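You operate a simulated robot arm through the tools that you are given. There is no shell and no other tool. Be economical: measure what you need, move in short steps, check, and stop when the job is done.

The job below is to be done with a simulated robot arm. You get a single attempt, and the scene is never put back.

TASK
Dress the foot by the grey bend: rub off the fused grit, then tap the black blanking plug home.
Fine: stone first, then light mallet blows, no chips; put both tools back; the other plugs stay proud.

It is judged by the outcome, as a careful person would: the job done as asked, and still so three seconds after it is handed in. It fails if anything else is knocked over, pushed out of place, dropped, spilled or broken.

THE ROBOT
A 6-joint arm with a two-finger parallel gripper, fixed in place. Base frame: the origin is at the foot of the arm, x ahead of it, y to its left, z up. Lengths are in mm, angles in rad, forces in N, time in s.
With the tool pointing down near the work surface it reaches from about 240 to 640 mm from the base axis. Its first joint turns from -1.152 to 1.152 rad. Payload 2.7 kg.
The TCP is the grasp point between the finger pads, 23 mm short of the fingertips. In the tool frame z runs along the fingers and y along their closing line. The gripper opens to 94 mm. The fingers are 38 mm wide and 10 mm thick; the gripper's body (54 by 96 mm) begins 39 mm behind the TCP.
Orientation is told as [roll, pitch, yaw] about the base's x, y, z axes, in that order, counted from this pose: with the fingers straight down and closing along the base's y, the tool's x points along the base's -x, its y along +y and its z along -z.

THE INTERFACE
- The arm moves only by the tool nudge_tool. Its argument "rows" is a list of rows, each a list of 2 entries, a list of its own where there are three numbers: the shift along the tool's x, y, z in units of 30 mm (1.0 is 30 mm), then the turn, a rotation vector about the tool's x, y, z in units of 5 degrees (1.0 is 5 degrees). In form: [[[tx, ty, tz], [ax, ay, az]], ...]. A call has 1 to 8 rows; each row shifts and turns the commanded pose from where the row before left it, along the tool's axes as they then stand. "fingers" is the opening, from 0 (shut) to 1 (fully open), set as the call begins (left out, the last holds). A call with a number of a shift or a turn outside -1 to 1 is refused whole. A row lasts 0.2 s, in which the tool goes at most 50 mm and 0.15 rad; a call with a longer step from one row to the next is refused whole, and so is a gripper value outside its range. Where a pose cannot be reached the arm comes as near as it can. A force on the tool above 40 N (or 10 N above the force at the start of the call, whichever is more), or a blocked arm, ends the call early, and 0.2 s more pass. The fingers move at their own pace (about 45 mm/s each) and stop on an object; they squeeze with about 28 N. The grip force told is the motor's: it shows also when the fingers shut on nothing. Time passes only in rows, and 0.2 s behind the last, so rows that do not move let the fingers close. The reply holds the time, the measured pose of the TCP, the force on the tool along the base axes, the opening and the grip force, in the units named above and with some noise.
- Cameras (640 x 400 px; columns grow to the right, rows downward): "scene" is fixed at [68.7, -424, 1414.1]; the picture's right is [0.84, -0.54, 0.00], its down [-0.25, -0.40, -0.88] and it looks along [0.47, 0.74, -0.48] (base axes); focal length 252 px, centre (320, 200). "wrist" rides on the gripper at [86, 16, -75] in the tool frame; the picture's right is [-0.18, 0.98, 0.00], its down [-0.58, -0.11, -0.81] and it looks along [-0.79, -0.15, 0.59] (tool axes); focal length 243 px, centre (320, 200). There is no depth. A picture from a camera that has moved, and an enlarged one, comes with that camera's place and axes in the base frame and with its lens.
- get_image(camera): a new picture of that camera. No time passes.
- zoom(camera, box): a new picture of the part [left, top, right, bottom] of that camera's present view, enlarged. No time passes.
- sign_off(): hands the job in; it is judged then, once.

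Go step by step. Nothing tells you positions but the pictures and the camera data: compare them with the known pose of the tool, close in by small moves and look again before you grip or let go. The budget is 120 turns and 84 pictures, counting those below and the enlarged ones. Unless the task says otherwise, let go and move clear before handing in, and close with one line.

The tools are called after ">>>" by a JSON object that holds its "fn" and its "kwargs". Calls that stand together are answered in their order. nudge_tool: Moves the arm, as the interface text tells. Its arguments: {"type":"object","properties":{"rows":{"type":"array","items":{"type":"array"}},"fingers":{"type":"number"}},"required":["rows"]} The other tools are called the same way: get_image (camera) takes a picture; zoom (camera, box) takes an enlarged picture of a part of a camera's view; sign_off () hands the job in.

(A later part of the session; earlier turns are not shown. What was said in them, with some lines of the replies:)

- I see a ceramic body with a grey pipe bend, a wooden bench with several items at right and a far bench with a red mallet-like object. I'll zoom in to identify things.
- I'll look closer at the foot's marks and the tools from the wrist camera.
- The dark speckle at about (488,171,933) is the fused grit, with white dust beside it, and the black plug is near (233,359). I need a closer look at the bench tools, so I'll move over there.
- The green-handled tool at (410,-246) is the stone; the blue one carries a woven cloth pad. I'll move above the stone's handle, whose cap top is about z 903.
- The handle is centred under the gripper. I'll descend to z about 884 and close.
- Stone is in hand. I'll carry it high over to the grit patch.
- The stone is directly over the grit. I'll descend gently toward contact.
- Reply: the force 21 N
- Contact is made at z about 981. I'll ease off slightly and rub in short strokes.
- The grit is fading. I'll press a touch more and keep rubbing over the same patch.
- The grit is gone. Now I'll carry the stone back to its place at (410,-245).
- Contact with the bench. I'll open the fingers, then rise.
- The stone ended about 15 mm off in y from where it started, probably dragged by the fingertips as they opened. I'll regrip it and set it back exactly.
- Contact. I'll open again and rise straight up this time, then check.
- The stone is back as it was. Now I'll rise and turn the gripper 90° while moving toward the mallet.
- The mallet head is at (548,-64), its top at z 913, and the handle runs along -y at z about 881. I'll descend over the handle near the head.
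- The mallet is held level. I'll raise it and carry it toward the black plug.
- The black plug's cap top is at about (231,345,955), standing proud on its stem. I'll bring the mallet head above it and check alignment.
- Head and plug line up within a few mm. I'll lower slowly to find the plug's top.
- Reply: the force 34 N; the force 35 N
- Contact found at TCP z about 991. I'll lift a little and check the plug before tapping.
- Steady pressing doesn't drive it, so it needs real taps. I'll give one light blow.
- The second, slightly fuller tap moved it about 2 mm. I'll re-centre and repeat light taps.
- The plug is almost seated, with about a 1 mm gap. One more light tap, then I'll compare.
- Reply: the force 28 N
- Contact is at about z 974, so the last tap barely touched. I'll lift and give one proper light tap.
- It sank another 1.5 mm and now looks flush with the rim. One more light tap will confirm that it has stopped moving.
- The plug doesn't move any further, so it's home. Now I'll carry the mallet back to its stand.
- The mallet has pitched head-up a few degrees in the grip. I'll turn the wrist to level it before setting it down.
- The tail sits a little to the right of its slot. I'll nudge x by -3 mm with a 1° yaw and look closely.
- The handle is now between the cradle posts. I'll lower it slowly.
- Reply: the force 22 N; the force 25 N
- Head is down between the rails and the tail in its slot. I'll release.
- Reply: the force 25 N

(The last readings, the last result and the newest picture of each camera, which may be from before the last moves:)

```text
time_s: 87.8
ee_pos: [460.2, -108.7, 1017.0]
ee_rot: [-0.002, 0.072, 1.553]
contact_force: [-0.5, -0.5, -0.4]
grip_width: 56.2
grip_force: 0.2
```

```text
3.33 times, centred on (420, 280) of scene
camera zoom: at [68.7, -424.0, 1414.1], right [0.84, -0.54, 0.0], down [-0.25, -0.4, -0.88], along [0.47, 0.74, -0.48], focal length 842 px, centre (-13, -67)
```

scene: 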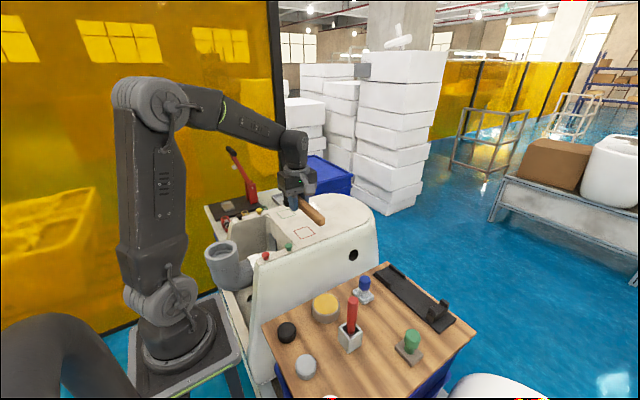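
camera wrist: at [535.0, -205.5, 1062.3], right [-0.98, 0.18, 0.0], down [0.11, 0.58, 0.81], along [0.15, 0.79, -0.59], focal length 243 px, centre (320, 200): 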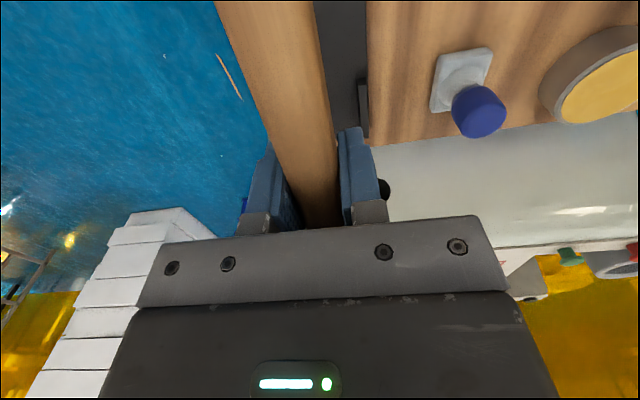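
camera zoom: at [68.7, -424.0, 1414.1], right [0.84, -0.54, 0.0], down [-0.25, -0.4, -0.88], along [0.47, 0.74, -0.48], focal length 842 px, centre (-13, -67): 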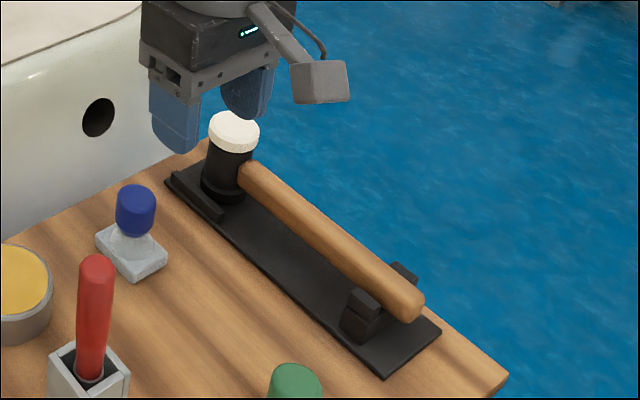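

The mallet rests in its stand as before. I'll raise the arm clear and do a final look over everything.

>>> {"fn": "nudge_tool", "kwargs": {"rows": [[[0, 0.5, -1], [0, -0.4, 0]], [[0, 0.5, -1], [0, -0.4, 0]], [[0, 0.5, -1], [0, 0, 0]], [[0, 0.5, -1], [0, 0, 0]], [[0, 0, 0], [0, 0, 0]]]}}

>>> {"fn": "get_image", "kwargs": {"camera": "scene"}}

>>> {"fn": "zoom", "kwargs": {"camera": "scene", "box": [225, 180, 385, 280]}}

>>> {"fn": "zoom", "kwargs": {"camera": "scene", "box": [270, 255, 470, 380]}}

>>> {"fn": "zoom", "kwargs": {"camera": "scene", "box": [220, 195, 265, 225]}}

```text
time_s: 89.0
ee_pos: [399.0, -102.3, 1140.2]
ee_rot: [-0.002, 0.0, 1.555]
contact_force: [-0.7, 0.3, -0.7]
grip_width: 56.2
grip_force: 0.1
```

```text
9 pictures are left
```

scene: 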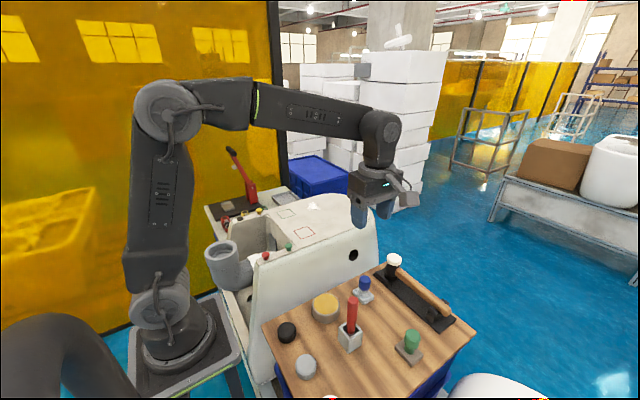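

```text
4.00 times, centred on (305, 230) of scene
camera zoom: at [68.7, -424.0, 1414.1], right [0.84, -0.54, 0.0], down [-0.25, -0.4, -0.88], along [0.47, 0.74, -0.48], focal length 1010 px, centre (380, 80)
```

zoom: 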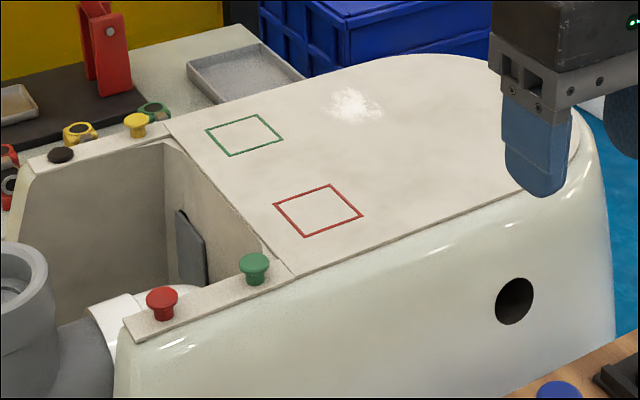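

```text
3.20 times, centred on (370, 318) of scene
camera zoom: at [68.7, -424.0, 1414.1], right [0.84, -0.54, 0.0], down [-0.25, -0.4, -0.88], along [0.47, 0.74, -0.48], focal length 808 px, centre (160, -176)
```

zoom: 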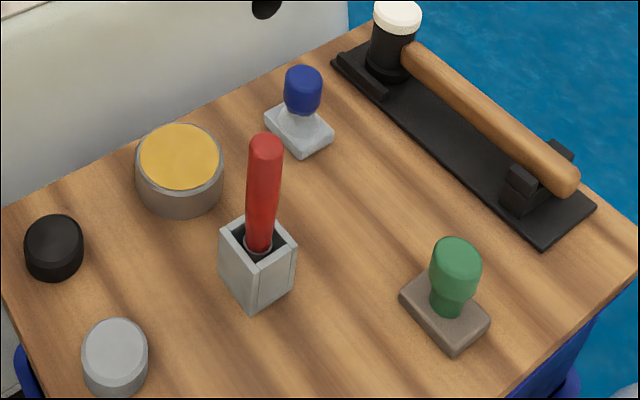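

```text
13.33 times, centred on (242, 210) of scene
camera zoom: at [68.7, -424.0, 1414.1], right [0.84, -0.54, 0.0], down [-0.25, -0.4, -0.88], along [0.47, 0.74, -0.48], focal length 3366 px, centre (1353, 67)
```

zoom: 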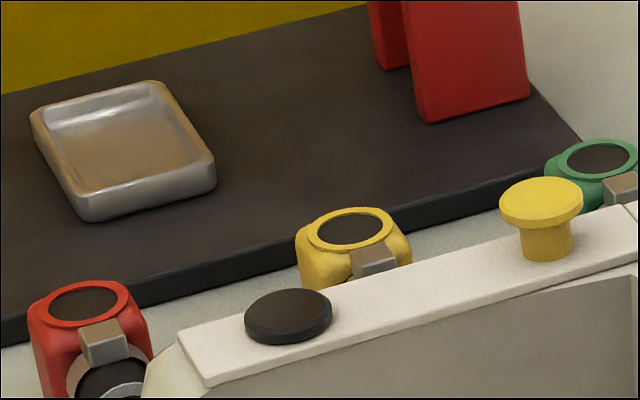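

The foot is clean, the black plug is flush on its rim, the other three plugs are still proud, and both tools are back in place. I'm handing in.

>>> {"fn": "sign_off", "kwargs": {}}

```text
The job is handed in.
```

The fused grit is rubbed off the foot, the black blanking plug is tapped home with no visible chips, the stone and mallet are back in their places, and the other plugs still stand proud.
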